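You operate a simulated robot arm through the tools that you are given. There is no shell and no other tool. Be economical: measure what you need, move in short steps, check, and stop when the job is done.

You run a simulated robot arm. Do the job below in one go: nothing can be reset, and whatever is moved stays where it is left.

TASK
Put the paint can and the hinge block that says "26" from the top of the packing table in the lugged blue crate.

The check looks at the end state, three seconds after you hand in, the way a careful person would. Anything else that was tipped, shoved, dropped, spilled or broken makes it a failure.

THE ROBOT
A 7-joint arm with a two-finger parallel gripper, fixed in place. Base frame: the origin is at the foot of the arm, x ahead of it, y to its left, z up; the work surface is at about z = 0. Lengths are in m, angles in degrees, forces in N, time in s.
With the tool pointing down near the work surface it reaches from about 0.24 to 0.62 m from the base axis. Its first joint turns from -66.0 to 66.0 degrees. Payload 2.6 kg.
The tool frame sits at the grasp point between the pads (the TCP): z along the fingers, y along the line on which they close. The tips reach 0.03 m beyond it. Largest opening 0.094 m; finger width 0.028, thickness 0.01; the body of the gripper, 0.05 by 0.096 m, starts 0.055 m behind the TCP.
Orientation is that of the tool frame in the base frame, as a unit quaternion [x, y, z, w]. With the fingers straight down and closing along the base's y, the tool's x points along the base's -x, its y along +y and its z along -z.

THE INTERFACE
- The arm moves only by the tool step_arm. Its argument "increments" is a list of rows, each a list of 7 numbers: the gripper command, from -1 (fully open) to 1 (shut), values between in proportion, then the shift along the base's x, y, z in units of 40 mm (1.0 is 40 mm), then the turn, a rotation vector about the base's x, y, z in units of 8 degrees (1.0 is 8 degrees). In form: [[fingers, x, y, z, wx, wy, wz], ...]. A call has 1 to 8 rows; each row shifts and turns the commanded pose from where the row before left it. A call with a number of a shift or a turn outside -1 to 1 is refused whole. A row lasts 0.2 s, in which the tool goes at most 0.05 m and 8.6 degrees; a call with a longer step from one row to the next is refused whole, and so is a gripper value outside its range. Where a pose cannot be reached the arm comes as near as it can. A force on the tool above 40 N (or 10 N above the force at the start of the call, whichever is more), or a blocked arm, ends the call early, and 0.2 s more pass. The fingers move at their own pace (about 0.072 m/s each) and stop on an object; they squeeze with about 37 N. The grip force told is the motor's: it shows also when the fingers shut on nothing. Time passes only in rows, and 0.2 s behind the last, so rows that do not move let the fingers close. The reply holds the time, the measured pose of the TCP, the force on the tool along the base axes, the opening and the grip force, in the units named above and with some noise.
- Cameras (640 x 400 px; columns grow to the right, rows downward): "scene" is fixed at [0.0297, 0.4563, 0.5428]; the picture's right is [-0.57, -0.82, 0.00], its down [-0.60, 0.41, -0.69] and it looks along [0.57, -0.39, -0.73] (base axes); focal length 214 px, centre (320, 200). "wrist" rides on the gripper at [-0.037, 0, -0.058] in the tool frame; the picture's right is [0.00, -1.00, 0.00], its down [0.97, 0.00, -0.24] and it looks along [0.24, 0.00, 0.97] (tool axes); focal length 218 px, centre (320, 200).
- grab_frame(camera): a new picture of that camera. It takes no simulated time.
- probe_pixels(camera, pixels): for up to 12 pixels [column, row] of the newest picture of that camera ("zoom" is the newest enlarged one), the place [x, y, z] in the base frame of the surface seen there, good to about 0.002 m, but the place of the scene camera against the robot may be out by one fixed shift of up to 0.018 m in any direction. It takes no simulated time.
- close_up(camera, box): a new picture of the part [left, top, right, bottom] of that camera's present view, enlarged. It takes no simulated time.
- sign_off(): hands the job in; it is judged then, once.

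Work in short steps. Measure before you move; look again where a grasp or a placing could have gone wrong, and mend it. You have 60 turns and 20 pictures in all, those below and enlarged ones among them. Open the gripper and draw the arm clear of the work before you hand the job in, unless the task says otherwise; then end with one line.

The tools are called after "Call:" as name(argument=value, ...) on one line, values as JSON. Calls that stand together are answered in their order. step_arm: Moves the arm, as the interface text tells. Its arguments: {"type":"object","properties":{"increments":{"type":"array","items":{"type":"array","items":{"type":"number"}}}},"required":["increments"]} The other tools are called the same way: grab_frame (camera) takes a picture; probe_pixels (camera, pixels) gives the place of the surface under pixels of a picture; close_up (camera, box) takes an enlarged picture of a part of a camera's view; sign_off () hands the job in.

At the start:

```text
clock: 0.0
position: [0.4201, 0.0327, 0.3391]
tool_rot: [-0.001, 1.0, 0.0, 0.0]
force: [0.3, 0.6, 0.5]
grip_width: 0.0936
gripper_force: 0.1
```

scene: 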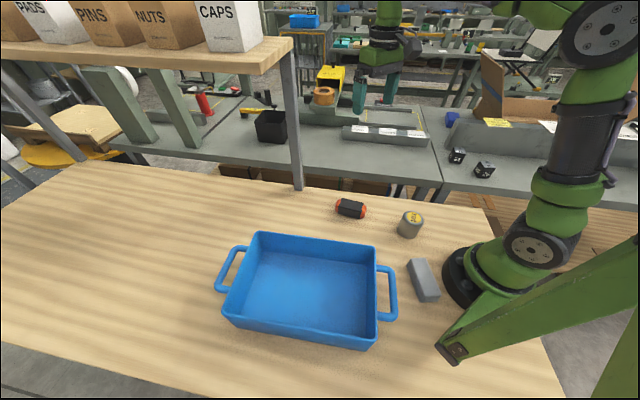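
wrist: 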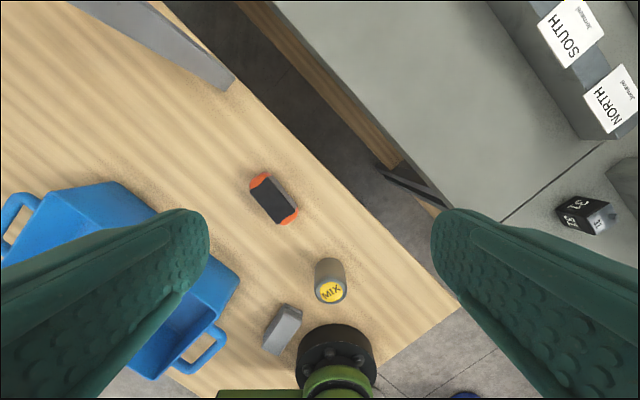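

The wrist view shows a can "MIX" at (330,285), a grey block at (283,328), and black numbered cubes on the grey bench at (585,213). I'll enlarge the scene to identify the objects.

Call:
close_up(camera="scene", box=[320, 130, 520, 310])

Call:
close_up(camera="wrist", box=[220, 150, 400, 370])

Call:
probe_pixels(camera="wrist", pixels=[[330, 291], [330, 265], [290, 312], [275, 350], [270, 195], [585, 213], [350, 310]])

Call:
probe_pixels(camera="scene", pixels=[[411, 216], [424, 278], [414, 262], [430, 296], [350, 208], [484, 168], [457, 155], [300, 290], [258, 234], [377, 245], [224, 310], [377, 340]])

```text
2.22 times, centred on (420, 220) of scene
```

zoom: 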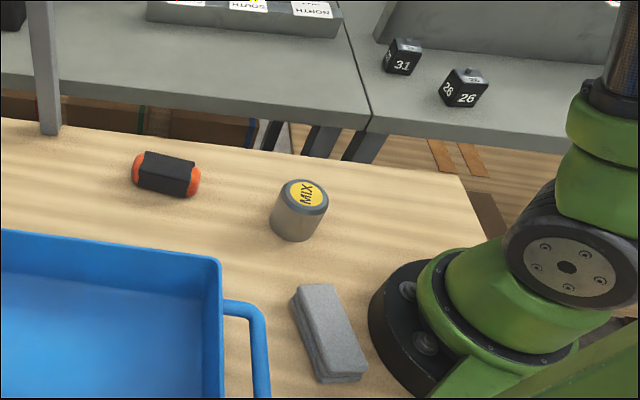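

```text
1.82 times, centred on (310, 260) of wrist
```

zoom: 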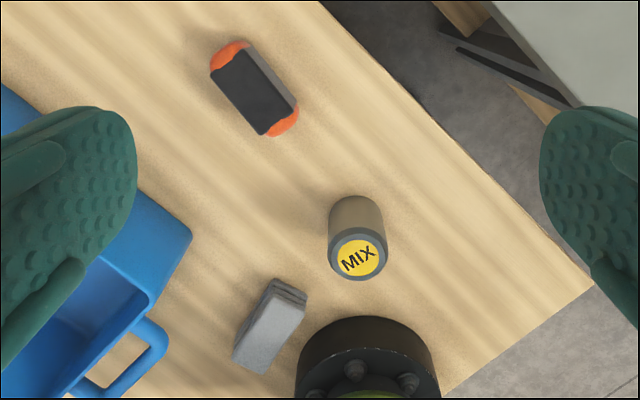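

```text
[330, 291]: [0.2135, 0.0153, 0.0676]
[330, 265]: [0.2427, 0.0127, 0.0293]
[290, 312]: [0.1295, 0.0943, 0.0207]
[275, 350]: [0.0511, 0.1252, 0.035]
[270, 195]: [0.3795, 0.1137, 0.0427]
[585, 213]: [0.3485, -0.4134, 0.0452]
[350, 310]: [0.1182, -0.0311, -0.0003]
```

```text
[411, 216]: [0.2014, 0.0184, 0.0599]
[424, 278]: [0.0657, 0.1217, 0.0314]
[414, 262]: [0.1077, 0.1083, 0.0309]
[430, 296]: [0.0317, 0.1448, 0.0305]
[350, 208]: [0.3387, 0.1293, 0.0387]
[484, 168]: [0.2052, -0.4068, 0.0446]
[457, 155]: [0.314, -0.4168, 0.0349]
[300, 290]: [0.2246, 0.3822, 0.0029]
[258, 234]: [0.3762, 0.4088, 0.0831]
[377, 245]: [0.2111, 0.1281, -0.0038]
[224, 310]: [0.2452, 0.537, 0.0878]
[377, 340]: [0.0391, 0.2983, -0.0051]
```

The scene zoom shows cubes "31" at (457,155) and "26" at (484,168) on the grey bench. I'll probe the bench and check the rest of the scene for other cans or numbered blocks.

Call:
close_up(camera="scene", box=[400, 80, 560, 180])

Call:
close_up(camera="scene", box=[180, 20, 440, 180])

Call:
probe_pixels(camera="scene", pixels=[[470, 180], [440, 165], [500, 180], [484, 168], [480, 163], [490, 165], [470, 150], [490, 152], [385, 135], [440, 190], [480, 200]])

```text
4.00 times, centred on (480, 130) of scene
```

zoom: 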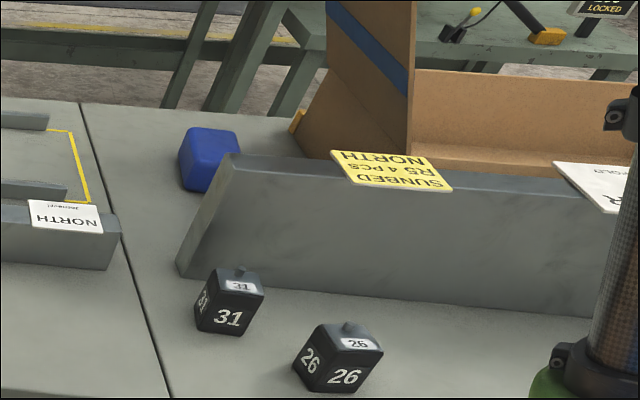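

```text
2.46 times, centred on (310, 100) of scene
```

zoom: 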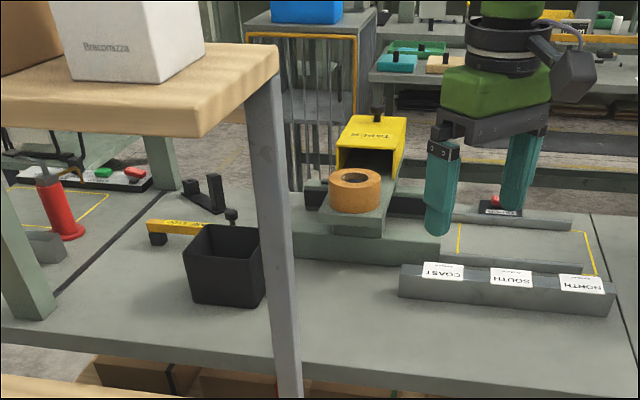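

```text
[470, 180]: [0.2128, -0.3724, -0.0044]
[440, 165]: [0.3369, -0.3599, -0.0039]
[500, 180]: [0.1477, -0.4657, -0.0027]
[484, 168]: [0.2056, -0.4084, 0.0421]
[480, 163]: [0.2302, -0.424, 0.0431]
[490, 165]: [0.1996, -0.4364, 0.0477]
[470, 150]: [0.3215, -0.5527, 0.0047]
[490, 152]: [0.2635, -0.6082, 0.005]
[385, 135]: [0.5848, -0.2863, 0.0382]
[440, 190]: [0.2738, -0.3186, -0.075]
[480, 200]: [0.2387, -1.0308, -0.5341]
```

The only "26" block is on the grey bench near (0.22,-0.41), z top ≈0.045, bench at about 0. I move the tool towards it, staying high, to view it with the wrist camera.

Call:
step_arm(increments=[[-1, -0.4, -0.9, -0.1, 0, 0, 0], [-1, -0.4, -0.9, -0.1, 0, 0, 0], [-1, -0.4, -0.9, -0.1, 0, 0, 0], [-1, -0.4, -0.9, -0.1, 0, 0, 0], [-1, -0.4, -0.9, -0.1, 0, 0, 0], [-1, -0.4, -0.9, -0.1, 0, 0, 0], [-1, -0.4, -0.9, -0.1, 0, 0, 0], [-1, -0.4, -0.9, -0.1, 0, 0, 0]])

Call:
step_arm(increments=[[-1, -0.3, -0.9, -0.4, 0, 0, 0], [-1, -0.3, -0.9, -0.4, 0, 0, 0], [-1, -0.3, -0.6, -0.4, 0, 0, 0], [-1, 0, 0, 0, 0, 0, 0]])

Call:
grab_frame(camera="wrist")

```text
clock: 1.8
position: [0.2914, -0.2528, 0.3073]
tool_rot: [0.0, 1.0, 0.0, 0.0]
force: [0.4, -0.5, 0.9]
grip_width: 0.0942
gripper_force: 0.0
```

```text
clock: 2.8
position: [0.2549, -0.3537, 0.2574]
tool_rot: [0.0, 1.0, 0.0, 0.001]
force: [-0.3, 0.2, -0.1]
grip_width: 0.094
gripper_force: 0.0
```

```text
13 pictures are left
```

wrist: 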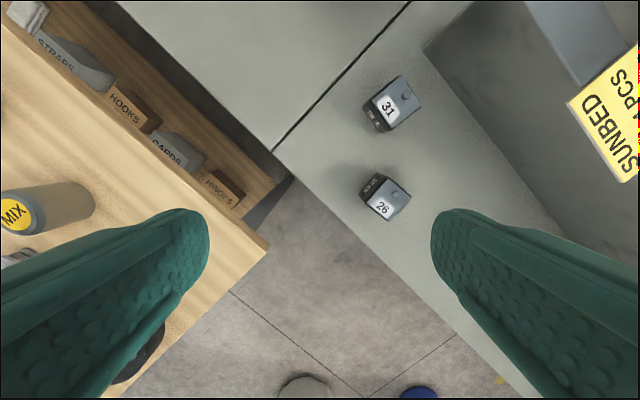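

The 26 cube is at (385,197) in the wrist view, 31 at (392,105). I enlarge and probe for its exact pose.

Call:
close_up(camera="wrist", box=[330, 60, 450, 240])

Call:
probe_pixels(camera="wrist", pixels=[[398, 196], [383, 208], [385, 180], [407, 193], [390, 216], [368, 202], [370, 182], [393, 99], [340, 200], [410, 230], [480, 150], [500, 215]])

```text
2.22 times, centred on (390, 150) of wrist
```

zoom: 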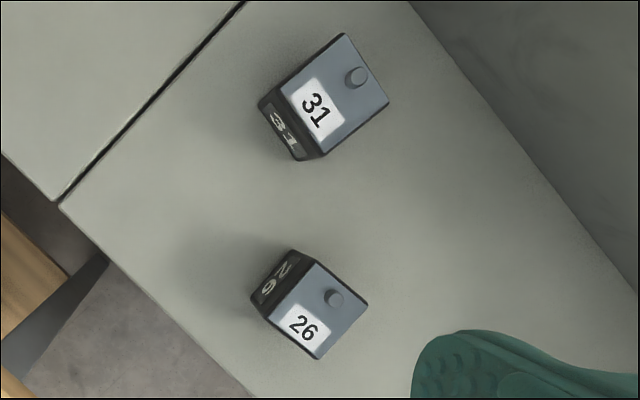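

```text
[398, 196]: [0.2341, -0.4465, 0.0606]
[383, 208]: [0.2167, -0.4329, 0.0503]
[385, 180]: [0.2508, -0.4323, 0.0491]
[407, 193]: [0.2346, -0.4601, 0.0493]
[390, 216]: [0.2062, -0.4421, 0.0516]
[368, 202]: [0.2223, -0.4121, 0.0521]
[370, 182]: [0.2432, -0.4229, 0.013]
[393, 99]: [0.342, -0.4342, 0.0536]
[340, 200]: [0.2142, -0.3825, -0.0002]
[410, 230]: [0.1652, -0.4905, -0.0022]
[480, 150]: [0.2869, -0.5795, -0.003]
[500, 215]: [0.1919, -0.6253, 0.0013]
```

Cube corners compute to a 40 mm cube centred at about (0.2275,-0.439), top 0.05, with a face normal at 53° from x. I turn the tool -37° about z and lower to above it.

Call:
step_arm(increments=[[-1, -0.137, -0.425, -0.6, 0, 0, -0.925], [-1, -0.137, -0.425, -0.6, 0, 0, -0.925], [-1, -0.137, -0.425, -0.6, 0, 0, -0.925], [-1, -0.137, -0.425, -0.6, 0, 0, -0.925], [-1, -0.137, -0.425, -0.6, 0, 0, -0.925], [-1, 0, 0, 0, 0, 0, 0]])

Call:
grab_frame(camera="wrist")

Call:
probe_pixels(camera="wrist", pixels=[[320, 230], [300, 200], [340, 200], [300, 250], [340, 250], [320, 270]])

```text
clock: 4.2
position: [0.2284, -0.4355, 0.1383]
tool_rot: [0.318, 0.948, -0.001, 0.0]
force: [-0.6, -0.5, -1.1]
grip_width: 0.0941
gripper_force: 0.0
```

```text
11 pictures are left
```

wrist: 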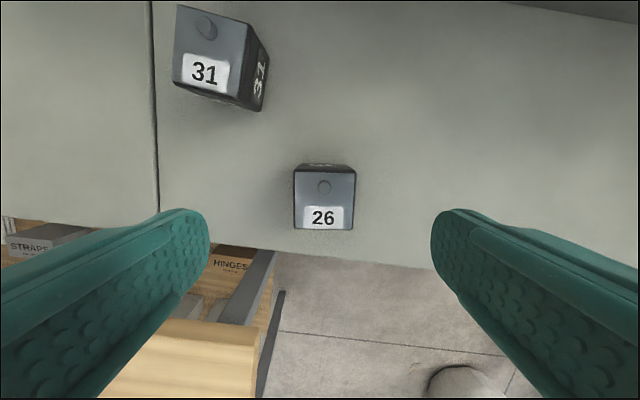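

```text
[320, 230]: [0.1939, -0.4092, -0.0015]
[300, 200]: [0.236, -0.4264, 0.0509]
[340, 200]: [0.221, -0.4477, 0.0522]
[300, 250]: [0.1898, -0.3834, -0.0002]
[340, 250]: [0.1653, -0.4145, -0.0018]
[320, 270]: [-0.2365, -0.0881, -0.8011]
```

Aligned: cube top spans columns 294–354, centre at about (0.227,-0.439). I descend to z≈0.036.

Call:
step_arm(increments=[[-1, -0.03, -0.08, -0.6, 0, 0, 0], [-1, 0, 0, -0.65, 0, 0, 0], [-1, 0, 0, -0.65, 0, 0, 0], [-1, 0, 0, -0.6, 0, 0, 0], [-1, 0, 0, 0, 0, 0, 0]])

Call:
step_arm(increments=[[0.2, 0, 0, 0, 0, 0, 0], [0.6, 0, 0, 0, 0, 0, 0], [1, 0, 0, 0, 0, 0, 0], [1, 0, 0, 0, 0, 0, 0]])

```text
clock: 5.4
position: [0.2283, -0.4368, 0.0374]
tool_rot: [0.318, 0.948, 0.0, 0.0]
force: [0.1, -0.1, 0.4]
grip_width: 0.094
gripper_force: 0.1
```

```text
clock: 6.4
position: [0.2292, -0.4378, 0.0379]
tool_rot: [0.317, 0.948, 0.0, 0.0]
force: [-0.4, -0.6, 0.2]
grip_width: 0.0477
gripper_force: 37.4
```

Held (opening 0.048, grip 37 N). I lift straight up and probe the shelf and post positions near the crate.

Call:
step_arm(increments=[[1, 0, 0, 0.5, 0, 0, 0], [1, 0, 0, 0.9, 0, 0, 0], [1, 0, 0, 0.9, 0, 0, 0], [1, 0, 0, 0.9, 0, 0, 0], [1, 0, 0, 0.9, 0, 0, 0], [1, 0, 0, 0.9, 0, 0, 0], [1, 0, 0, 0.9, 0, 0, 0], [1, 0, 0, 0, 0, 0, 0]])

Call:
probe_pixels(camera="scene", pixels=[[297, 180], [291, 100], [285, 50], [200, 65], [30, 50], [248, 245], [376, 260], [228, 312], [370, 345], [310, 285], [384, 268], [220, 290]])

```text
clock: 8.2
position: [0.2279, -0.4391, 0.2742]
tool_rot: [0.318, 0.948, -0.001, 0.0]
force: [0.6, -0.3, 0.4]
grip_width: 0.0001
gripper_force: 32.7
```

```text
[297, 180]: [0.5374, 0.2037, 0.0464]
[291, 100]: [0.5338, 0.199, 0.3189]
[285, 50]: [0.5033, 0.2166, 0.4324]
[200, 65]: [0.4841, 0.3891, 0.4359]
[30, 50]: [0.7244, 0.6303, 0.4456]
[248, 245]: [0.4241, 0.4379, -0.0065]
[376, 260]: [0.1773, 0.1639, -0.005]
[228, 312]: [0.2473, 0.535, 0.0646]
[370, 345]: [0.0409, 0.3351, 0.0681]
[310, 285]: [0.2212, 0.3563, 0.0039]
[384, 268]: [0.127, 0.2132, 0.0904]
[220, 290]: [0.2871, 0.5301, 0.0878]
```

The opening is now 0.0001, so the cube slipped out. I look to see where it is.

Call:
grab_frame(camera="wrist")

```text
10 pictures are left
```

wrist: 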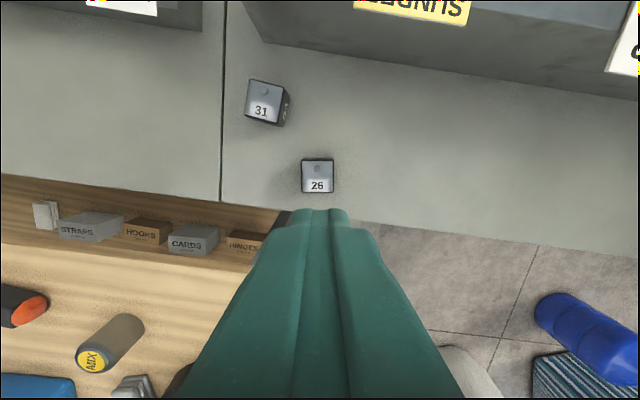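

The 26 cube still stands at (317,175), seemingly unmoved. I open, come back above it, and enlarge the view to see why the 48 mm opening did not hold a 40 mm cube.

Call:
step_arm(increments=[[-1, 0, 0, -0.9, 0, 0, 0], [-1, 0, 0, -0.9, 0, 0, 0], [-1, 0, 0, -0.9, 0, 0, 0], [-1, 0, 0, -0.9, 0, 0, 0], [-1, 0, 0, 0, 0, 0, 0]])

Call:
close_up(camera="wrist", box=[260, 140, 380, 260])

Call:
probe_pixels(camera="zoom", pixels=[[240, 150], [320, 150], [400, 150], [320, 250], [320, 100], [320, 200], [250, 250], [390, 250]])

```text
clock: 9.4
position: [0.2281, -0.4408, 0.1294]
tool_rot: [0.318, 0.948, 0.0, 0.0]
force: [-0.5, -0.3, 0.5]
grip_width: 0.0942
gripper_force: 0.1
```

```text
3.33 times, centred on (320, 200) of wrist
```

zoom: 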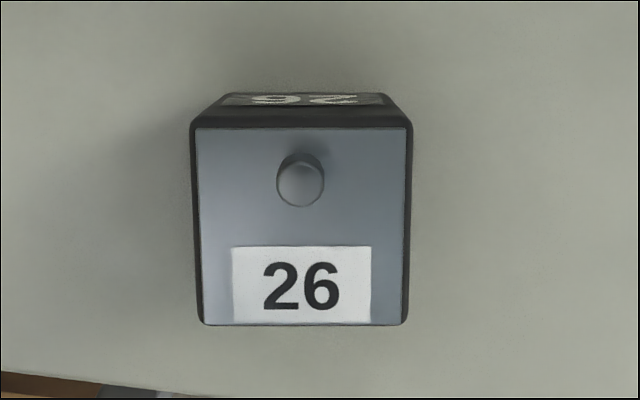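

```text
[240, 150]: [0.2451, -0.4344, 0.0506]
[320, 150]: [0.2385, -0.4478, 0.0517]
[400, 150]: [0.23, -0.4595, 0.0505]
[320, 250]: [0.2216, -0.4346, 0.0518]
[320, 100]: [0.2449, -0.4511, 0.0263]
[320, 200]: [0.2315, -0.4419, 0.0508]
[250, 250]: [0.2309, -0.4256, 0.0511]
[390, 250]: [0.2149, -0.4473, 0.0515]
```

The cube stands square to the tool, centre ≈(0.228,-0.436). I recentre slightly, descend, and close with a longer wait, watching the opening.

Call:
step_arm(increments=[[-1, 0, 0.1, -0.6, 0, 0, 0], [-1, 0, 0, -0.65, 0, 0, 0], [-1, 0, 0, -0.65, 0, 0, 0], [-1, 0, 0, -0.52, 0, 0, 0], [-1, 0, 0, 0, 0, 0, 0]])

Call:
step_arm(increments=[[1, 0, 0, 0, 0, 0, 0], [1, 0, 0, 0, 0, 0, 0], [1, 0, 0, 0, 0, 0, 0], [1, 0, 0, 0, 0, 0, 0], [1, 0, 0, 0, 0, 0, 0], [1, 0, 0, 0, 0, 0, 0]])

Call:
grab_frame(camera="wrist")

```text
clock: 10.6
position: [0.2288, -0.4372, 0.033]
tool_rot: [0.317, 0.948, 0.0, 0.0]
force: [0.2, 0.2, -0.1]
grip_width: 0.094
gripper_force: 0.1
```

```text
clock: 12.0
position: [0.2288, -0.4363, 0.0321]
tool_rot: [0.318, 0.948, 0.0, -0.001]
force: [0.2, 1.1, 0.4]
grip_width: 0.0477
gripper_force: 37.3
```

```text
8 pictures are left
```

wrist: 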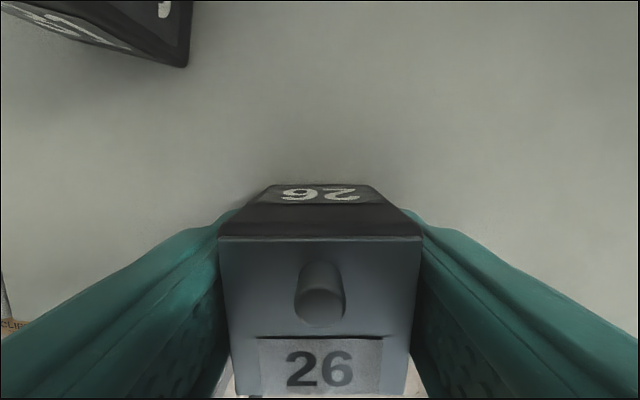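

The pads sit on both sides of the cube. I lift very gently and check the opening.

Call:
step_arm(increments=[[1, 0, 0, 0.1, 0, 0, 0], [1, 0, 0, 0.1, 0, 0, 0], [1, 0, 0, 0.1, 0, 0, 0]])

Call:
step_arm(increments=[[1, 0, 0, 0.1, 0, 0, 0], [1, 0, 0, 0.1, 0, 0, 0], [1, 0, 0, 0.1, 0, 0, 0]])

Call:
grab_frame(camera="wrist")

```text
clock: 12.8
position: [0.2288, -0.4344, 0.0444]
tool_rot: [0.318, 0.948, 0.0, 0.0]
force: [0.8, 0.5, -1.4]
grip_width: 0.0474
gripper_force: 37.4
```

```text
clock: 13.6
position: [0.2286, -0.4346, 0.0569]
tool_rot: [0.317, 0.948, -0.001, -0.001]
force: [-0.5, 0.7, -1.3]
grip_width: 0.0475
gripper_force: 37.1
```

```text
7 pictures are left
```

wrist: 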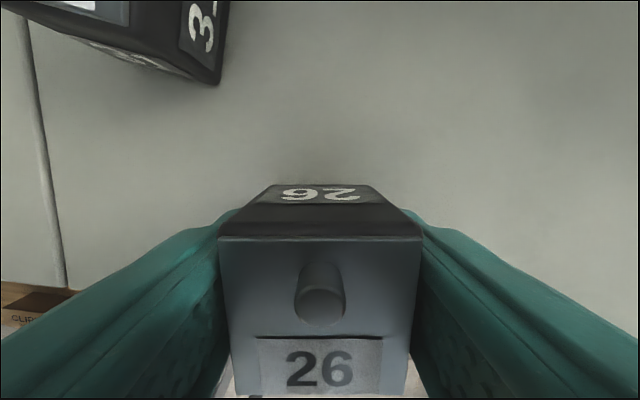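

The cube is rising with the gripper, unchanged in the picture. I continue upward at a moderate pace, checking the opening.

Call:
step_arm(increments=[[1, 0, 0, 0.3, 0, 0, 0], [1, 0, 0, 0.3, 0, 0, 0], [1, 0, 0, 0.3, 0, 0, 0], [1, 0, 0, 0.3, 0, 0, 0]])

Call:
step_arm(increments=[[1, 0, 0, 0.4, 0, 0, 0], [1, 0, 0, 0.4, 0, 0, 0], [1, 0, 0, 0.4, 0, 0, 0], [1, 0, 0, 0.4, 0, 0, 0], [1, 0, 0, 0.4, 0, 0, 0]])

```text
clock: 14.6
position: [0.2278, -0.4348, 0.1061]
tool_rot: [0.317, 0.948, 0.0, 0.0]
force: [-0.4, 0.0, -0.8]
grip_width: 0.0479
gripper_force: 37.6
```

```text
clock: 15.8
position: [0.2295, -0.4339, 0.1841]
tool_rot: [0.318, 0.948, 0.0, 0.0]
force: [0.7, 0.3, -1.9]
grip_width: 0.0476
gripper_force: 36.7
```

Still held (0.048) at z=0.184. Crate centre estimates to (0.225,0.36), long axis at about 48°; I carry the cube slowly round the arc, turning the tool towards +53°.

Call:
step_arm(increments=[[1, 0.234, 0.6, 0.2, 0, 0, 0.32], [1, 0.234, 0.6, 0.2, 0, 0, 0.32], [1, 0.234, 0.6, 0.2, 0, 0, 0.32], [1, 0.234, 0.6, 0.2, 0, 0, 0.32], [1, 0.234, 0.6, 0.2, 0, 0, 0.32], [1, 0.234, 0.6, 0.2, 0, 0, 0.32], [1, 0.234, 0.6, 0, 0, 0, 0.32]])

Call:
step_arm(increments=[[1, 0.234, 0.6, 0, 0, 0, 0.32], [1, 0.234, 0.6, 0, 0, 0, 0.32], [1, 0.234, 0.6, 0, 0, 0, 0.32], [1, 0.234, 0.6, 0, 0, 0, 0.32], [1, 0.234, 0.6, 0, 0, 0, 0.32], [1, 0.234, 0.6, 0, 0, 0, 0.32], [1, 0.234, 0.6, 0, 0, 0, 0.32]])

Call:
step_arm(increments=[[1, 0, 0.625, 0, 0, 0, 0.32], [1, 0, 0.625, 0, 0, 0, 0.32], [1, 0, 0.625, 0, 0, 0, 0.32], [1, 0, 0.625, 0, 0, 0, 0.32], [1, 0, 0.625, 0, 0, 0, 0.32], [1, 0, 0.625, 0, 0, 0, 0.32], [1, 0, 0.625, 0, 0, 0, 0.32], [1, 0, 0.625, 0, 0, 0, 0.32]])

```text
clock: 17.4
position: [0.2942, -0.2657, 0.233]
tool_rot: [0.167, 0.986, 0.001, 0.0]
force: [0.1, -0.9, -1.0]
grip_width: 0.0477
gripper_force: 36.5
```

```text
clock: 19.0
position: [0.3605, -0.0969, 0.2318]
tool_rot: [0.01, 1.0, 0.0, 0.0]
force: [0.5, 1.1, -0.5]
grip_width: 0.0477
gripper_force: 36.8
```

```text
clock: 20.8
position: [0.3606, 0.1037, 0.2329]
tool_rot: [-0.167, 0.986, 0.0, 0.0]
force: [-0.3, 0.0, -1.6]
grip_width: 0.0479
gripper_force: 36.9
```

The cube is still held at (0.361,0.104). I continue to over the crate and take a wrist picture.

Call:
step_arm(increments=[[1, -0.183, 0.585, 0, 0, 0, 0.32], [1, -0.183, 0.585, 0, 0, 0, 0.32], [1, -0.183, 0.585, 0, 0, 0, 0.32], [1, -0.183, 0.585, 0, 0, 0, 0.32], [1, -0.183, 0.585, 0, 0, 0, 0.32], [1, -0.183, 0.585, 0, 0, 0, 0.32], [1, -0.183, 0.585, 0, 0, 0, 0.32]])

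Call:
step_arm(increments=[[1, -0.183, 0.585, 0, 0, 0, 0.32], [1, -0.183, 0.585, 0, 0, 0, 0.32], [1, -0.183, 0.585, 0, 0, 0, 0.32], [1, -0.183, 0.585, 0, 0, 0, 0.32], [1, -0.183, 0.585, 0, 0, 0, 0.32], [1, -0.183, 0.585, 0, 0, 0, 0.32], [1, 0, 0, 0, 0, 0, 0]])

Call:
grab_frame(camera="wrist")

```text
clock: 22.4
position: [0.3074, 0.2649, 0.2327]
tool_rot: [-0.319, 0.948, 0.0, 0.0]
force: [0.6, 0.7, -0.9]
grip_width: 0.0477
gripper_force: 36.6
```

```text
clock: 24.0
position: [0.2654, 0.4064, 0.2322]
tool_rot: [-0.443, 0.896, 0.0, 0.0]
force: [0.8, 0.0, -1.8]
grip_width: 0.0474
gripper_force: 37.4
```

```text
6 pictures are left
```

wrist: 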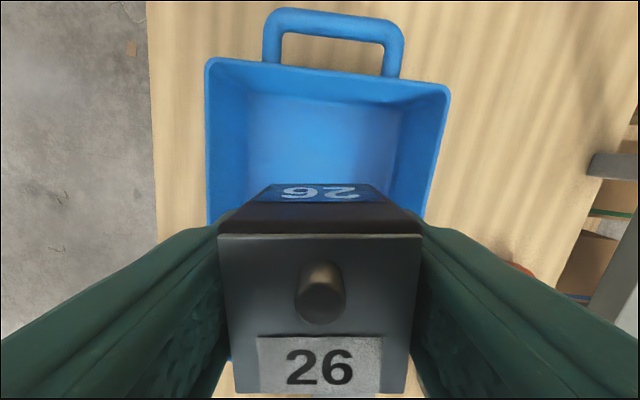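

The cube is over the crate, whose far rim runs from (208,60) to (448,90). I probe rim and floor in this view.

Call:
probe_pixels(camera="wrist", pixels=[[212, 62], [444, 90], [212, 180], [432, 180], [320, 140], [250, 100], [400, 115], [250, 190], [400, 180], [236, 370], [425, 215], [325, 78]])

```text
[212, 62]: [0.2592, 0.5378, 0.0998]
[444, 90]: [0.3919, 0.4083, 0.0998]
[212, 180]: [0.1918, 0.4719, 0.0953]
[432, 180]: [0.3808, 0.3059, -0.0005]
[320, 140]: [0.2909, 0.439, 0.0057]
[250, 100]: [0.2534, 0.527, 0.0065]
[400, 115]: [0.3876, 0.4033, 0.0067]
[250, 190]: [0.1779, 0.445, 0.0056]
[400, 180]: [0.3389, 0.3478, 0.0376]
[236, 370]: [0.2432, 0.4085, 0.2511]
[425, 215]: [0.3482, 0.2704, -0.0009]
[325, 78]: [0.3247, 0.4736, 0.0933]
```

Crate interior is centred under the cube (far end 0.09 away, sides ±0.09; floor z≈0.006). I lower to TCP z≈0.042 and check.

Call:
step_arm(increments=[[1, 0, 0, -0.6, 0, 0, 0], [1, 0, 0, -0.6, 0, 0, 0], [1, 0, 0, -0.6, 0, 0, 0], [1, 0, 0, -0.6, 0, 0, 0], [1, 0, 0, -0.6, 0, 0, 0], [1, 0, 0, -0.6, 0, 0, 0], [1, 0, 0, -0.6, 0, 0, 0]])

Call:
step_arm(increments=[[1, 0, 0, -0.2, 0, 0, 0], [1, 0, 0, -0.2, 0, 0, 0], [1, 0, 0, -0.15, 0, 0, 0], [1, 0, 0, 0, 0, 0, 0]])

```text
clock: 25.6
position: [0.2655, 0.406, 0.0634]
tool_rot: [-0.443, 0.896, 0.0, 0.001]
force: [0.1, -0.5, -0.9]
grip_width: 0.0476
gripper_force: 37.1
```

```text
clock: 26.6
position: [0.2654, 0.407, 0.0427]
tool_rot: [-0.444, 0.896, 0.0, 0.0]
force: [0.0, -0.4, -0.8]
grip_width: 0.0478
gripper_force: 36.8
```

At z=0.0427 the cube is ~3 mm above the crate floor. I ease down 3 mm, open, and rise.

Call:
step_arm(increments=[[1, 0, 0, -0.07, 0, 0, 0], [0.6, 0, 0, 0, 0, 0, 0], [-0.4, 0, 0, 0, 0, 0, 0], [-0.4, 0, 0, 0, 0, 0, 0], [-0.6, 0, 0, 0, 0, 0, 0]])

Call:
step_arm(increments=[[-0.6, 0, 0, 0.4, 0, 0, 0], [-0.6, 0, 0, 0.8, 0, 0, 0], [-0.6, 0, 0, 0.9, 0, 0, 0], [-0.6, 0, 0, 0.9, 0, 0, 0], [-1, 0, 0, 0.9, 0, 0, 0], [-1, 0, 0, 0.9, 0, 0, 0]])

```text
clock: 27.8
position: [0.2649, 0.4053, 0.0406]
tool_rot: [-0.443, 0.897, 0.001, 0.0]
force: [0.5, 0.1, 0.6]
grip_width: 0.0751
gripper_force: 0.1
```

```text
clock: 29.2
position: [0.2658, 0.4043, 0.234]
tool_rot: [-0.443, 0.896, 0.0, 0.0]
force: [-0.8, 0.1, -0.3]
grip_width: 0.0941
gripper_force: 0.3
```

The cube is released. I move to above the paint can, turning the tool back to yaw 0, and look.

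Call:
step_arm(increments=[[-1, 0.27, -0.85, 0, 0, 0, -0.597], [-1, 0.27, -0.85, 0, 0, 0, -0.597], [-1, 0.27, -0.85, 0, 0, 0, -0.597], [-1, 0.27, -0.85, 0, 0, 0, -0.597], [-1, 0.27, -0.85, 0, 0, 0, -0.597], [-1, 0.27, -0.85, 0, 0, 0, -0.597]])

Call:
step_arm(increments=[[-1, -0.2, -0.88, 0, 0, 0, -0.597], [-1, -0.2, -0.88, 0, 0, 0, -0.597], [-1, -0.2, -0.88, 0, 0, 0, -0.597], [-1, -0.2, -0.88, 0, 0, 0, -0.597], [-1, -0.2, -0.88, 0, 0, 0, -0.597], [-1, 0, 0, 0, 0, 0, 0]])

Call:
grab_frame(camera="wrist")

```text
clock: 30.6
position: [0.3293, 0.202, 0.2307]
tool_rot: [-0.207, 0.978, 0.001, 0.0]
force: [0.1, -0.3, -0.2]
grip_width: 0.0938
gripper_force: 0.0
```

```text
clock: 32.0
position: [0.2898, 0.026, 0.2345]
tool_rot: [0.001, 1.0, 0.0, 0.0]
force: [0.4, -0.6, -1.2]
grip_width: 0.0941
gripper_force: 0.0
```

```text
5 pictures are left
```

wrist: 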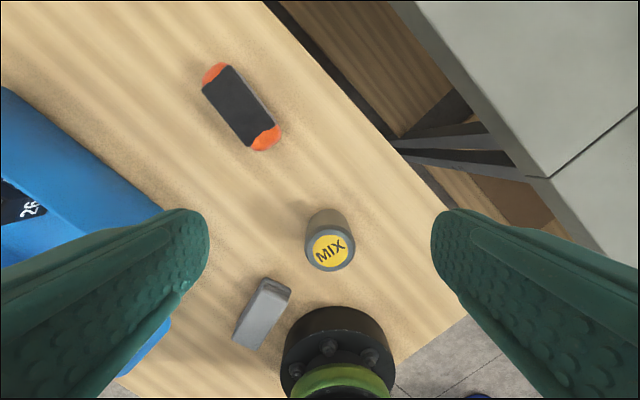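

The can's lid is at (330,250), spanning columns 305–355; grey block near (262,315). I probe its lid, side and neighbours.

Call:
probe_pixels(camera="wrist", pixels=[[330, 250], [308, 250], [352, 250], [330, 268], [330, 232], [330, 215], [328, 209], [290, 292], [265, 285], [285, 340], [310, 275], [330, 312]])

```text
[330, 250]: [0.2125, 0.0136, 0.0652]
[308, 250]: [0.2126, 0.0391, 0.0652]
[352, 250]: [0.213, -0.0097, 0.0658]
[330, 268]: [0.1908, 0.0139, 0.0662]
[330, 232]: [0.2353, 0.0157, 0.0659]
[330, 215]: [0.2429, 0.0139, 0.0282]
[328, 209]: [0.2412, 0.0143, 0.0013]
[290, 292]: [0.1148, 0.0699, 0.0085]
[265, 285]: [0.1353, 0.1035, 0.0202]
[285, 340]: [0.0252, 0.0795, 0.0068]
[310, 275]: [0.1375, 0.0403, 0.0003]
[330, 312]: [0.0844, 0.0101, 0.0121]
```

Can: centre (0.213,0.0145), diameter ≈0.055, height 0.066, at a radius under the 0.24 m reach limit for a vertical tool. I tilt the fingers 16° back towards the base and come above it.

Call:
step_arm(increments=[[-1, -0.3, -0.07, -0.4, 0, 0.5, 0], [-1, -0.5, -0.07, -0.6, 0, 0.5, 0], [-1, -0.5, -0.07, -0.6, 0, 0.5, 0], [-1, -0.5, -0.07, -0.6, 0, 0.5, 0], [-1, 0, 0, 0, 0, 0, 0]])

```text
clock: 33.2
position: [0.2179, 0.0141, 0.1425]
tool_rot: [0.0, 0.99, 0.0, -0.14]
force: [0.3, 0.1, -0.2]
grip_width: 0.094
gripper_force: 0.1
```

Pose reached without trouble. I descend to z≈0.042 around the can.

Call:
step_arm(increments=[[-1, -0.1, 0, -0.5, 0, 0, 0], [-1, 0, 0, -0.5, 0, 0, 0], [-1, 0, 0, -0.5, 0, 0, 0], [-1, 0, 0, -0.5, 0, 0, 0], [-1, 0, 0, -0.5, 0, 0, 0], [-1, 0, 0, 0, 0, 0, 0]])

```text
clock: 34.6
position: [0.2138, 0.0128, 0.0448]
tool_rot: [0.0, 0.99, 0.0, -0.139]
force: [-0.7, -0.1, -0.3]
grip_width: 0.0939
gripper_force: 0.0
```

At (0.214,0.013,0.045) with no contact; I nudge y by +1 mm and close on the can, then look.

Call:
step_arm(increments=[[-0.5, 0, 0.03, -0.05, 0, 0, 0], [-0.1, 0, 0, 0, 0, 0, 0], [1, 0, 0, 0, 0, 0, 0], [1, 0, 0, 0, 0, 0, 0], [1, 0, 0, 0, 0, 0, 0]])

Call:
step_arm(increments=[[1, 0, 0, 0.1, 0, 0, 0], [1, 0, 0, 0.2, 0, 0, 0], [1, 0, 0, 0.2, 0, 0, 0], [1, 0, 0, 0.2, 0, 0, 0]])

Call:
grab_frame(camera="wrist")

```text
clock: 35.8
position: [0.2143, 0.0138, 0.0423]
tool_rot: [0.0, 0.99, 0.0, -0.139]
force: [0.0, -3.1, 6.4]
grip_width: 0.0616
gripper_force: 37.1
```

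```text
clock: 36.8
position: [0.2126, 0.0159, 0.0699]
tool_rot: [-0.001, 0.99, 0.0, -0.14]
force: [0.3, 0.1, -1.1]
grip_width: 0.0616
gripper_force: 37.1
```

```text
4 pictures are left
```

wrist: 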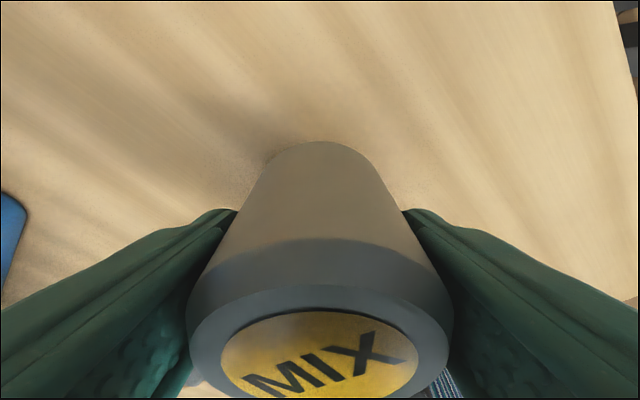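

The can is held squarely (opening 0.0616). I lift it to z≈0.2, then move outward and bring the tool back upright.

Call:
step_arm(increments=[[1, 0, 0, 0.3, 0, 0, 0], [1, 0, 0, 0.5, 0, 0, 0], [1, 0, 0, 0.5, 0, 0, 0], [1, 0, 0, 0.5, 0, 0, 0], [1, 0, 0, 0.5, 0, 0, 0], [1, 0, 0, 0.5, 0, 0, 0], [1, 0, 0, 0.4, 0, 0, 0]])

Call:
step_arm(increments=[[1, 0.5, 0.3, 0.1, 0, -0.25, 0], [1, 0.5, 0.3, 0.1, 0, -0.35, 0], [1, 0.5, 0.3, 0.1, 0, -0.35, 0], [1, 0.5, 0.3, 0.1, 0, -0.35, 0], [1, 0.5, 0.3, 0.1, 0, -0.35, 0], [1, 0.5, 0.3, 0.1, 0, -0.35, 0]])

Call:
step_arm(increments=[[1, -0.143, 0.58, 0, 0, 0, 0.41], [1, -0.143, 0.58, 0, 0, 0, 0.41], [1, -0.143, 0.58, 0, 0, 0, 0.41], [1, -0.143, 0.58, 0, 0, 0, 0.41], [1, -0.143, 0.58, 0, 0, 0, 0.41], [1, -0.143, 0.58, 0, 0, 0, 0.41], [1, -0.143, 0.58, 0, 0, 0, 0.41]])

Call:
step_arm(increments=[[1, -0.4, 0.26, 0, 0, 0, 0.41], [1, -0.4, 0.26, 0, 0, 0, 0.41], [1, -0.4, 0.26, 0, 0, 0, 0.41], [1, -0.4, 0.26, 0, 0, 0, 0.41], [1, -0.4, 0.26, 0, 0, 0, 0.41], [1, -0.4, 0.26, 0, 0, 0, 0.41], [1, -0.4, 0.26, 0, 0, 0, 0.41], [1, 0, 0, 0, 0, 0, 0]])

Call:
grab_frame(camera="wrist")

```text
clock: 38.4
position: [0.2144, 0.0153, 0.2003]
tool_rot: [0.0, 0.99, 0.0, -0.139]
force: [0.1, 0.4, -2.0]
grip_width: 0.0612
gripper_force: 37.2
```

```text
clock: 39.8
position: [0.3332, 0.0877, 0.2222]
tool_rot: [-0.001, 1.0, 0.0, 0.0]
force: [-0.3, 0.8, -1.9]
grip_width: 0.0613
gripper_force: 37.5
```

```text
clock: 41.4
position: [0.2946, 0.2509, 0.22]
tool_rot: [-0.2, 0.98, -0.001, 0.0]
force: [0.0, -0.3, -1.6]
grip_width: 0.0614
gripper_force: 37.3
```

```text
clock: 43.2
position: [0.1818, 0.3219, 0.2228]
tool_rot: [-0.391, 0.92, 0.0, 0.001]
force: [-0.2, -1.1, -1.6]
grip_width: 0.0615
gripper_force: 36.8
```

```text
3 pictures are left
```

wrist: 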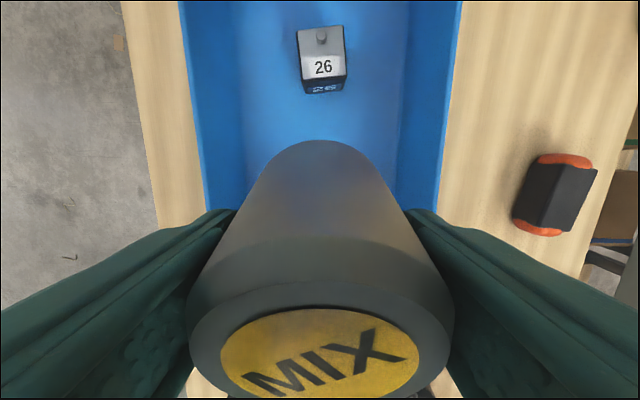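

The cube stands upright in the crate and the can is centred over the near half. Since the can was gripped with a 16° tool tilt, I restore that tilt about the tool's y so the can hangs upright, then lower it part way.

Call:
step_arm(increments=[[1, 0, 0, 0, -0.36, 0.348, 0], [1, 0, 0, 0, -0.36, 0.348, 0], [1, 0, 0, 0, -0.36, 0.348, 0], [1, 0, 0, 0, -0.36, 0.348, 0], [1, 0, 0, 0, 0, 0, 0]])

Call:
step_arm(increments=[[1, 0, 0, -0.5, 0, 0, 0], [1, 0, 0, -0.5, 0, 0, 0], [1, 0, 0, -0.5, 0, 0, 0], [1, 0, 0, -0.5, 0, 0, 0], [1, 0, 0, -0.4, 0, 0, 0], [1, 0, 0, 0, 0, 0, 0]])

Call:
grab_frame(camera="scene")

```text
clock: 44.4
position: [0.1823, 0.3232, 0.2242]
tool_rot: [-0.386, 0.912, -0.054, -0.128]
force: [0.3, -0.3, -1.3]
grip_width: 0.0613
gripper_force: 36.8
```

```text
clock: 45.8
position: [0.1828, 0.3222, 0.1267]
tool_rot: [-0.386, 0.912, -0.056, -0.129]
force: [0.2, 0.5, -0.9]
grip_width: 0.0613
gripper_force: 36.9
```

```text
2 pictures are left
```

scene: 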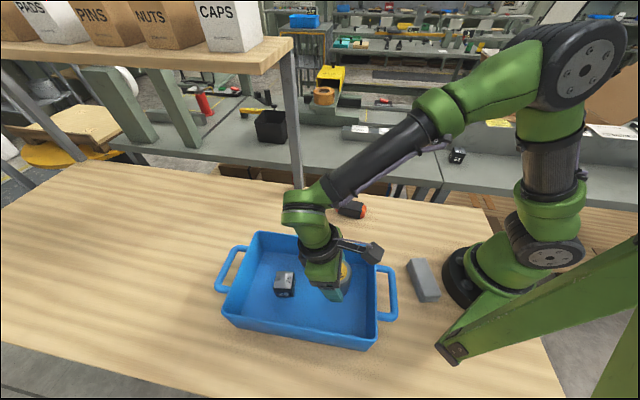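

The scene shows the can hanging over the crate's near half; a black stub at (372,252) sticks out of the wrist. I probe its height against the rim before going lower.

Call:
probe_pixels(camera="scene", pixels=[[375, 254], [366, 249], [345, 243], [344, 272], [325, 280], [318, 255], [379, 300], [388, 285]])

```text
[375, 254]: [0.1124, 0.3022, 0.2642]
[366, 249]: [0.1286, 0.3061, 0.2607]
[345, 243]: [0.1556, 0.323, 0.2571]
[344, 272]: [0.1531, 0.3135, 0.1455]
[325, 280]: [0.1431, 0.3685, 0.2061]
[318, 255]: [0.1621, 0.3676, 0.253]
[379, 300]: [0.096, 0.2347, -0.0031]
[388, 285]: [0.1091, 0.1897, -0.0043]
```

The stub stays well above the rim (0.26 now, 0.18 when lowered). I lower the can near the floor.

Call:
step_arm(increments=[[1, 0, 0, -0.4, 0, 0, 0], [1, 0, 0, -0.4, 0, 0, 0], [1, 0, 0, -0.4, 0, 0, 0], [1, 0, 0, -0.4, 0, 0, 0], [1, 0, 0, -0.15, 0, 0, 0], [1, 0, 0, -0.1, 0, 0, 0], [1, 0, 0, 0, 0, 0, 0]])

Call:
step_arm(increments=[[1, 0, 0, -0.04, 0, 0, 0], [1, 0, 0, -0.04, 0, 0, 0], [1, 0, 0, 0, 0, 0, 0]])

```text
clock: 47.4
position: [0.1811, 0.3225, 0.0524]
tool_rot: [-0.387, 0.912, -0.054, -0.128]
force: [-0.8, -0.5, -1.5]
grip_width: 0.0617
gripper_force: 37.1
```

```text
clock: 48.2
position: [0.1839, 0.3232, 0.0496]
tool_rot: [-0.386, 0.912, -0.055, -0.128]
force: [0.0, 0.0, -2.7]
grip_width: 0.0615
gripper_force: 37.1
```

The can is about 1 mm above the floor. I ease down, open, and rise straight up.

Call:
step_arm(increments=[[1, 0, 0, -0.04, 0, 0, 0], [1, 0, 0, 0, 0, 0, 0], [-0.1, 0, 0, 0, 0, 0, 0], [-0.4, 0, 0, 0, 0, 0, 0], [-0.9, 0, 0, 0, 0, 0, 0], [-0.9, 0, 0, 0, 0, 0, 0]])

Call:
step_arm(increments=[[-0.9, 0, 0, 0.2, 0, 0, 0], [-0.9, 0, 0, 0.5, 0, 0, 0], [-0.9, 0, 0, 0.8, 0, 0, 0], [-1, 0, 0, 0.9, 0, 0, 0], [-1, 0, 0, 0.9, 0, 0, 0], [-1, 0, 0, 0.9, 0, 0, 0], [-1, 0, 0, 0.9, 0, 0, 0]])

Call:
step_arm(increments=[[-1, 0.7, -0.6, 0.1, 0.36, -0.348, 0], [-1, 0.7, -0.6, 0.1, 0.36, -0.348, 0], [-1, 0.7, -0.6, 0.1, 0.36, -0.348, 0], [-1, 0.6, -0.7, 0.1, 0.36, -0.348, 0], [-1, 0.6, -0.9, 0, 0, 0, 0], [-1, 0.5, -0.9, 0, 0, 0, 0], [-1, 0.4, -0.9, 0, 0, 0, 0]])

Call:
grab_frame(camera="scene")

```text
clock: 49.6
position: [0.1825, 0.3225, 0.0476]
tool_rot: [-0.386, 0.912, -0.055, -0.129]
force: [-0.4, -0.1, -0.1]
grip_width: 0.089
gripper_force: 0.1
```

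```text
clock: 51.2
position: [0.1837, 0.3221, 0.2518]
tool_rot: [-0.385, 0.912, -0.054, -0.129]
force: [-0.2, -0.7, 0.1]
grip_width: 0.0941
gripper_force: 0.2
```

```text
clock: 52.8
position: [0.3503, 0.1124, 0.2667]
tool_rot: [-0.391, 0.92, 0.0, 0.0]
force: [-0.2, -0.3, -0.8]
grip_width: 0.094
gripper_force: 0.1
```

```text
1 pictures are left
```

scene: 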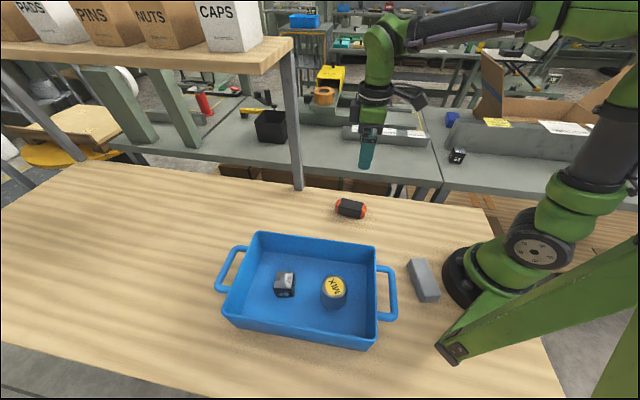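

The cube (285,284) and the can (333,292) both stand upright in the crate, and the crate, grey block, orange item and the 31 cube haven't moved. The gripper is open and clear of the work, so I hand in.

Call:
sign_off()

```text
The job is handed in.
```

The paint can and the "26" hinge block are both upright in the blue crate. The block slipped out of the gripper on my first lift, ended up standing where it had been, and was carried over on the second try.
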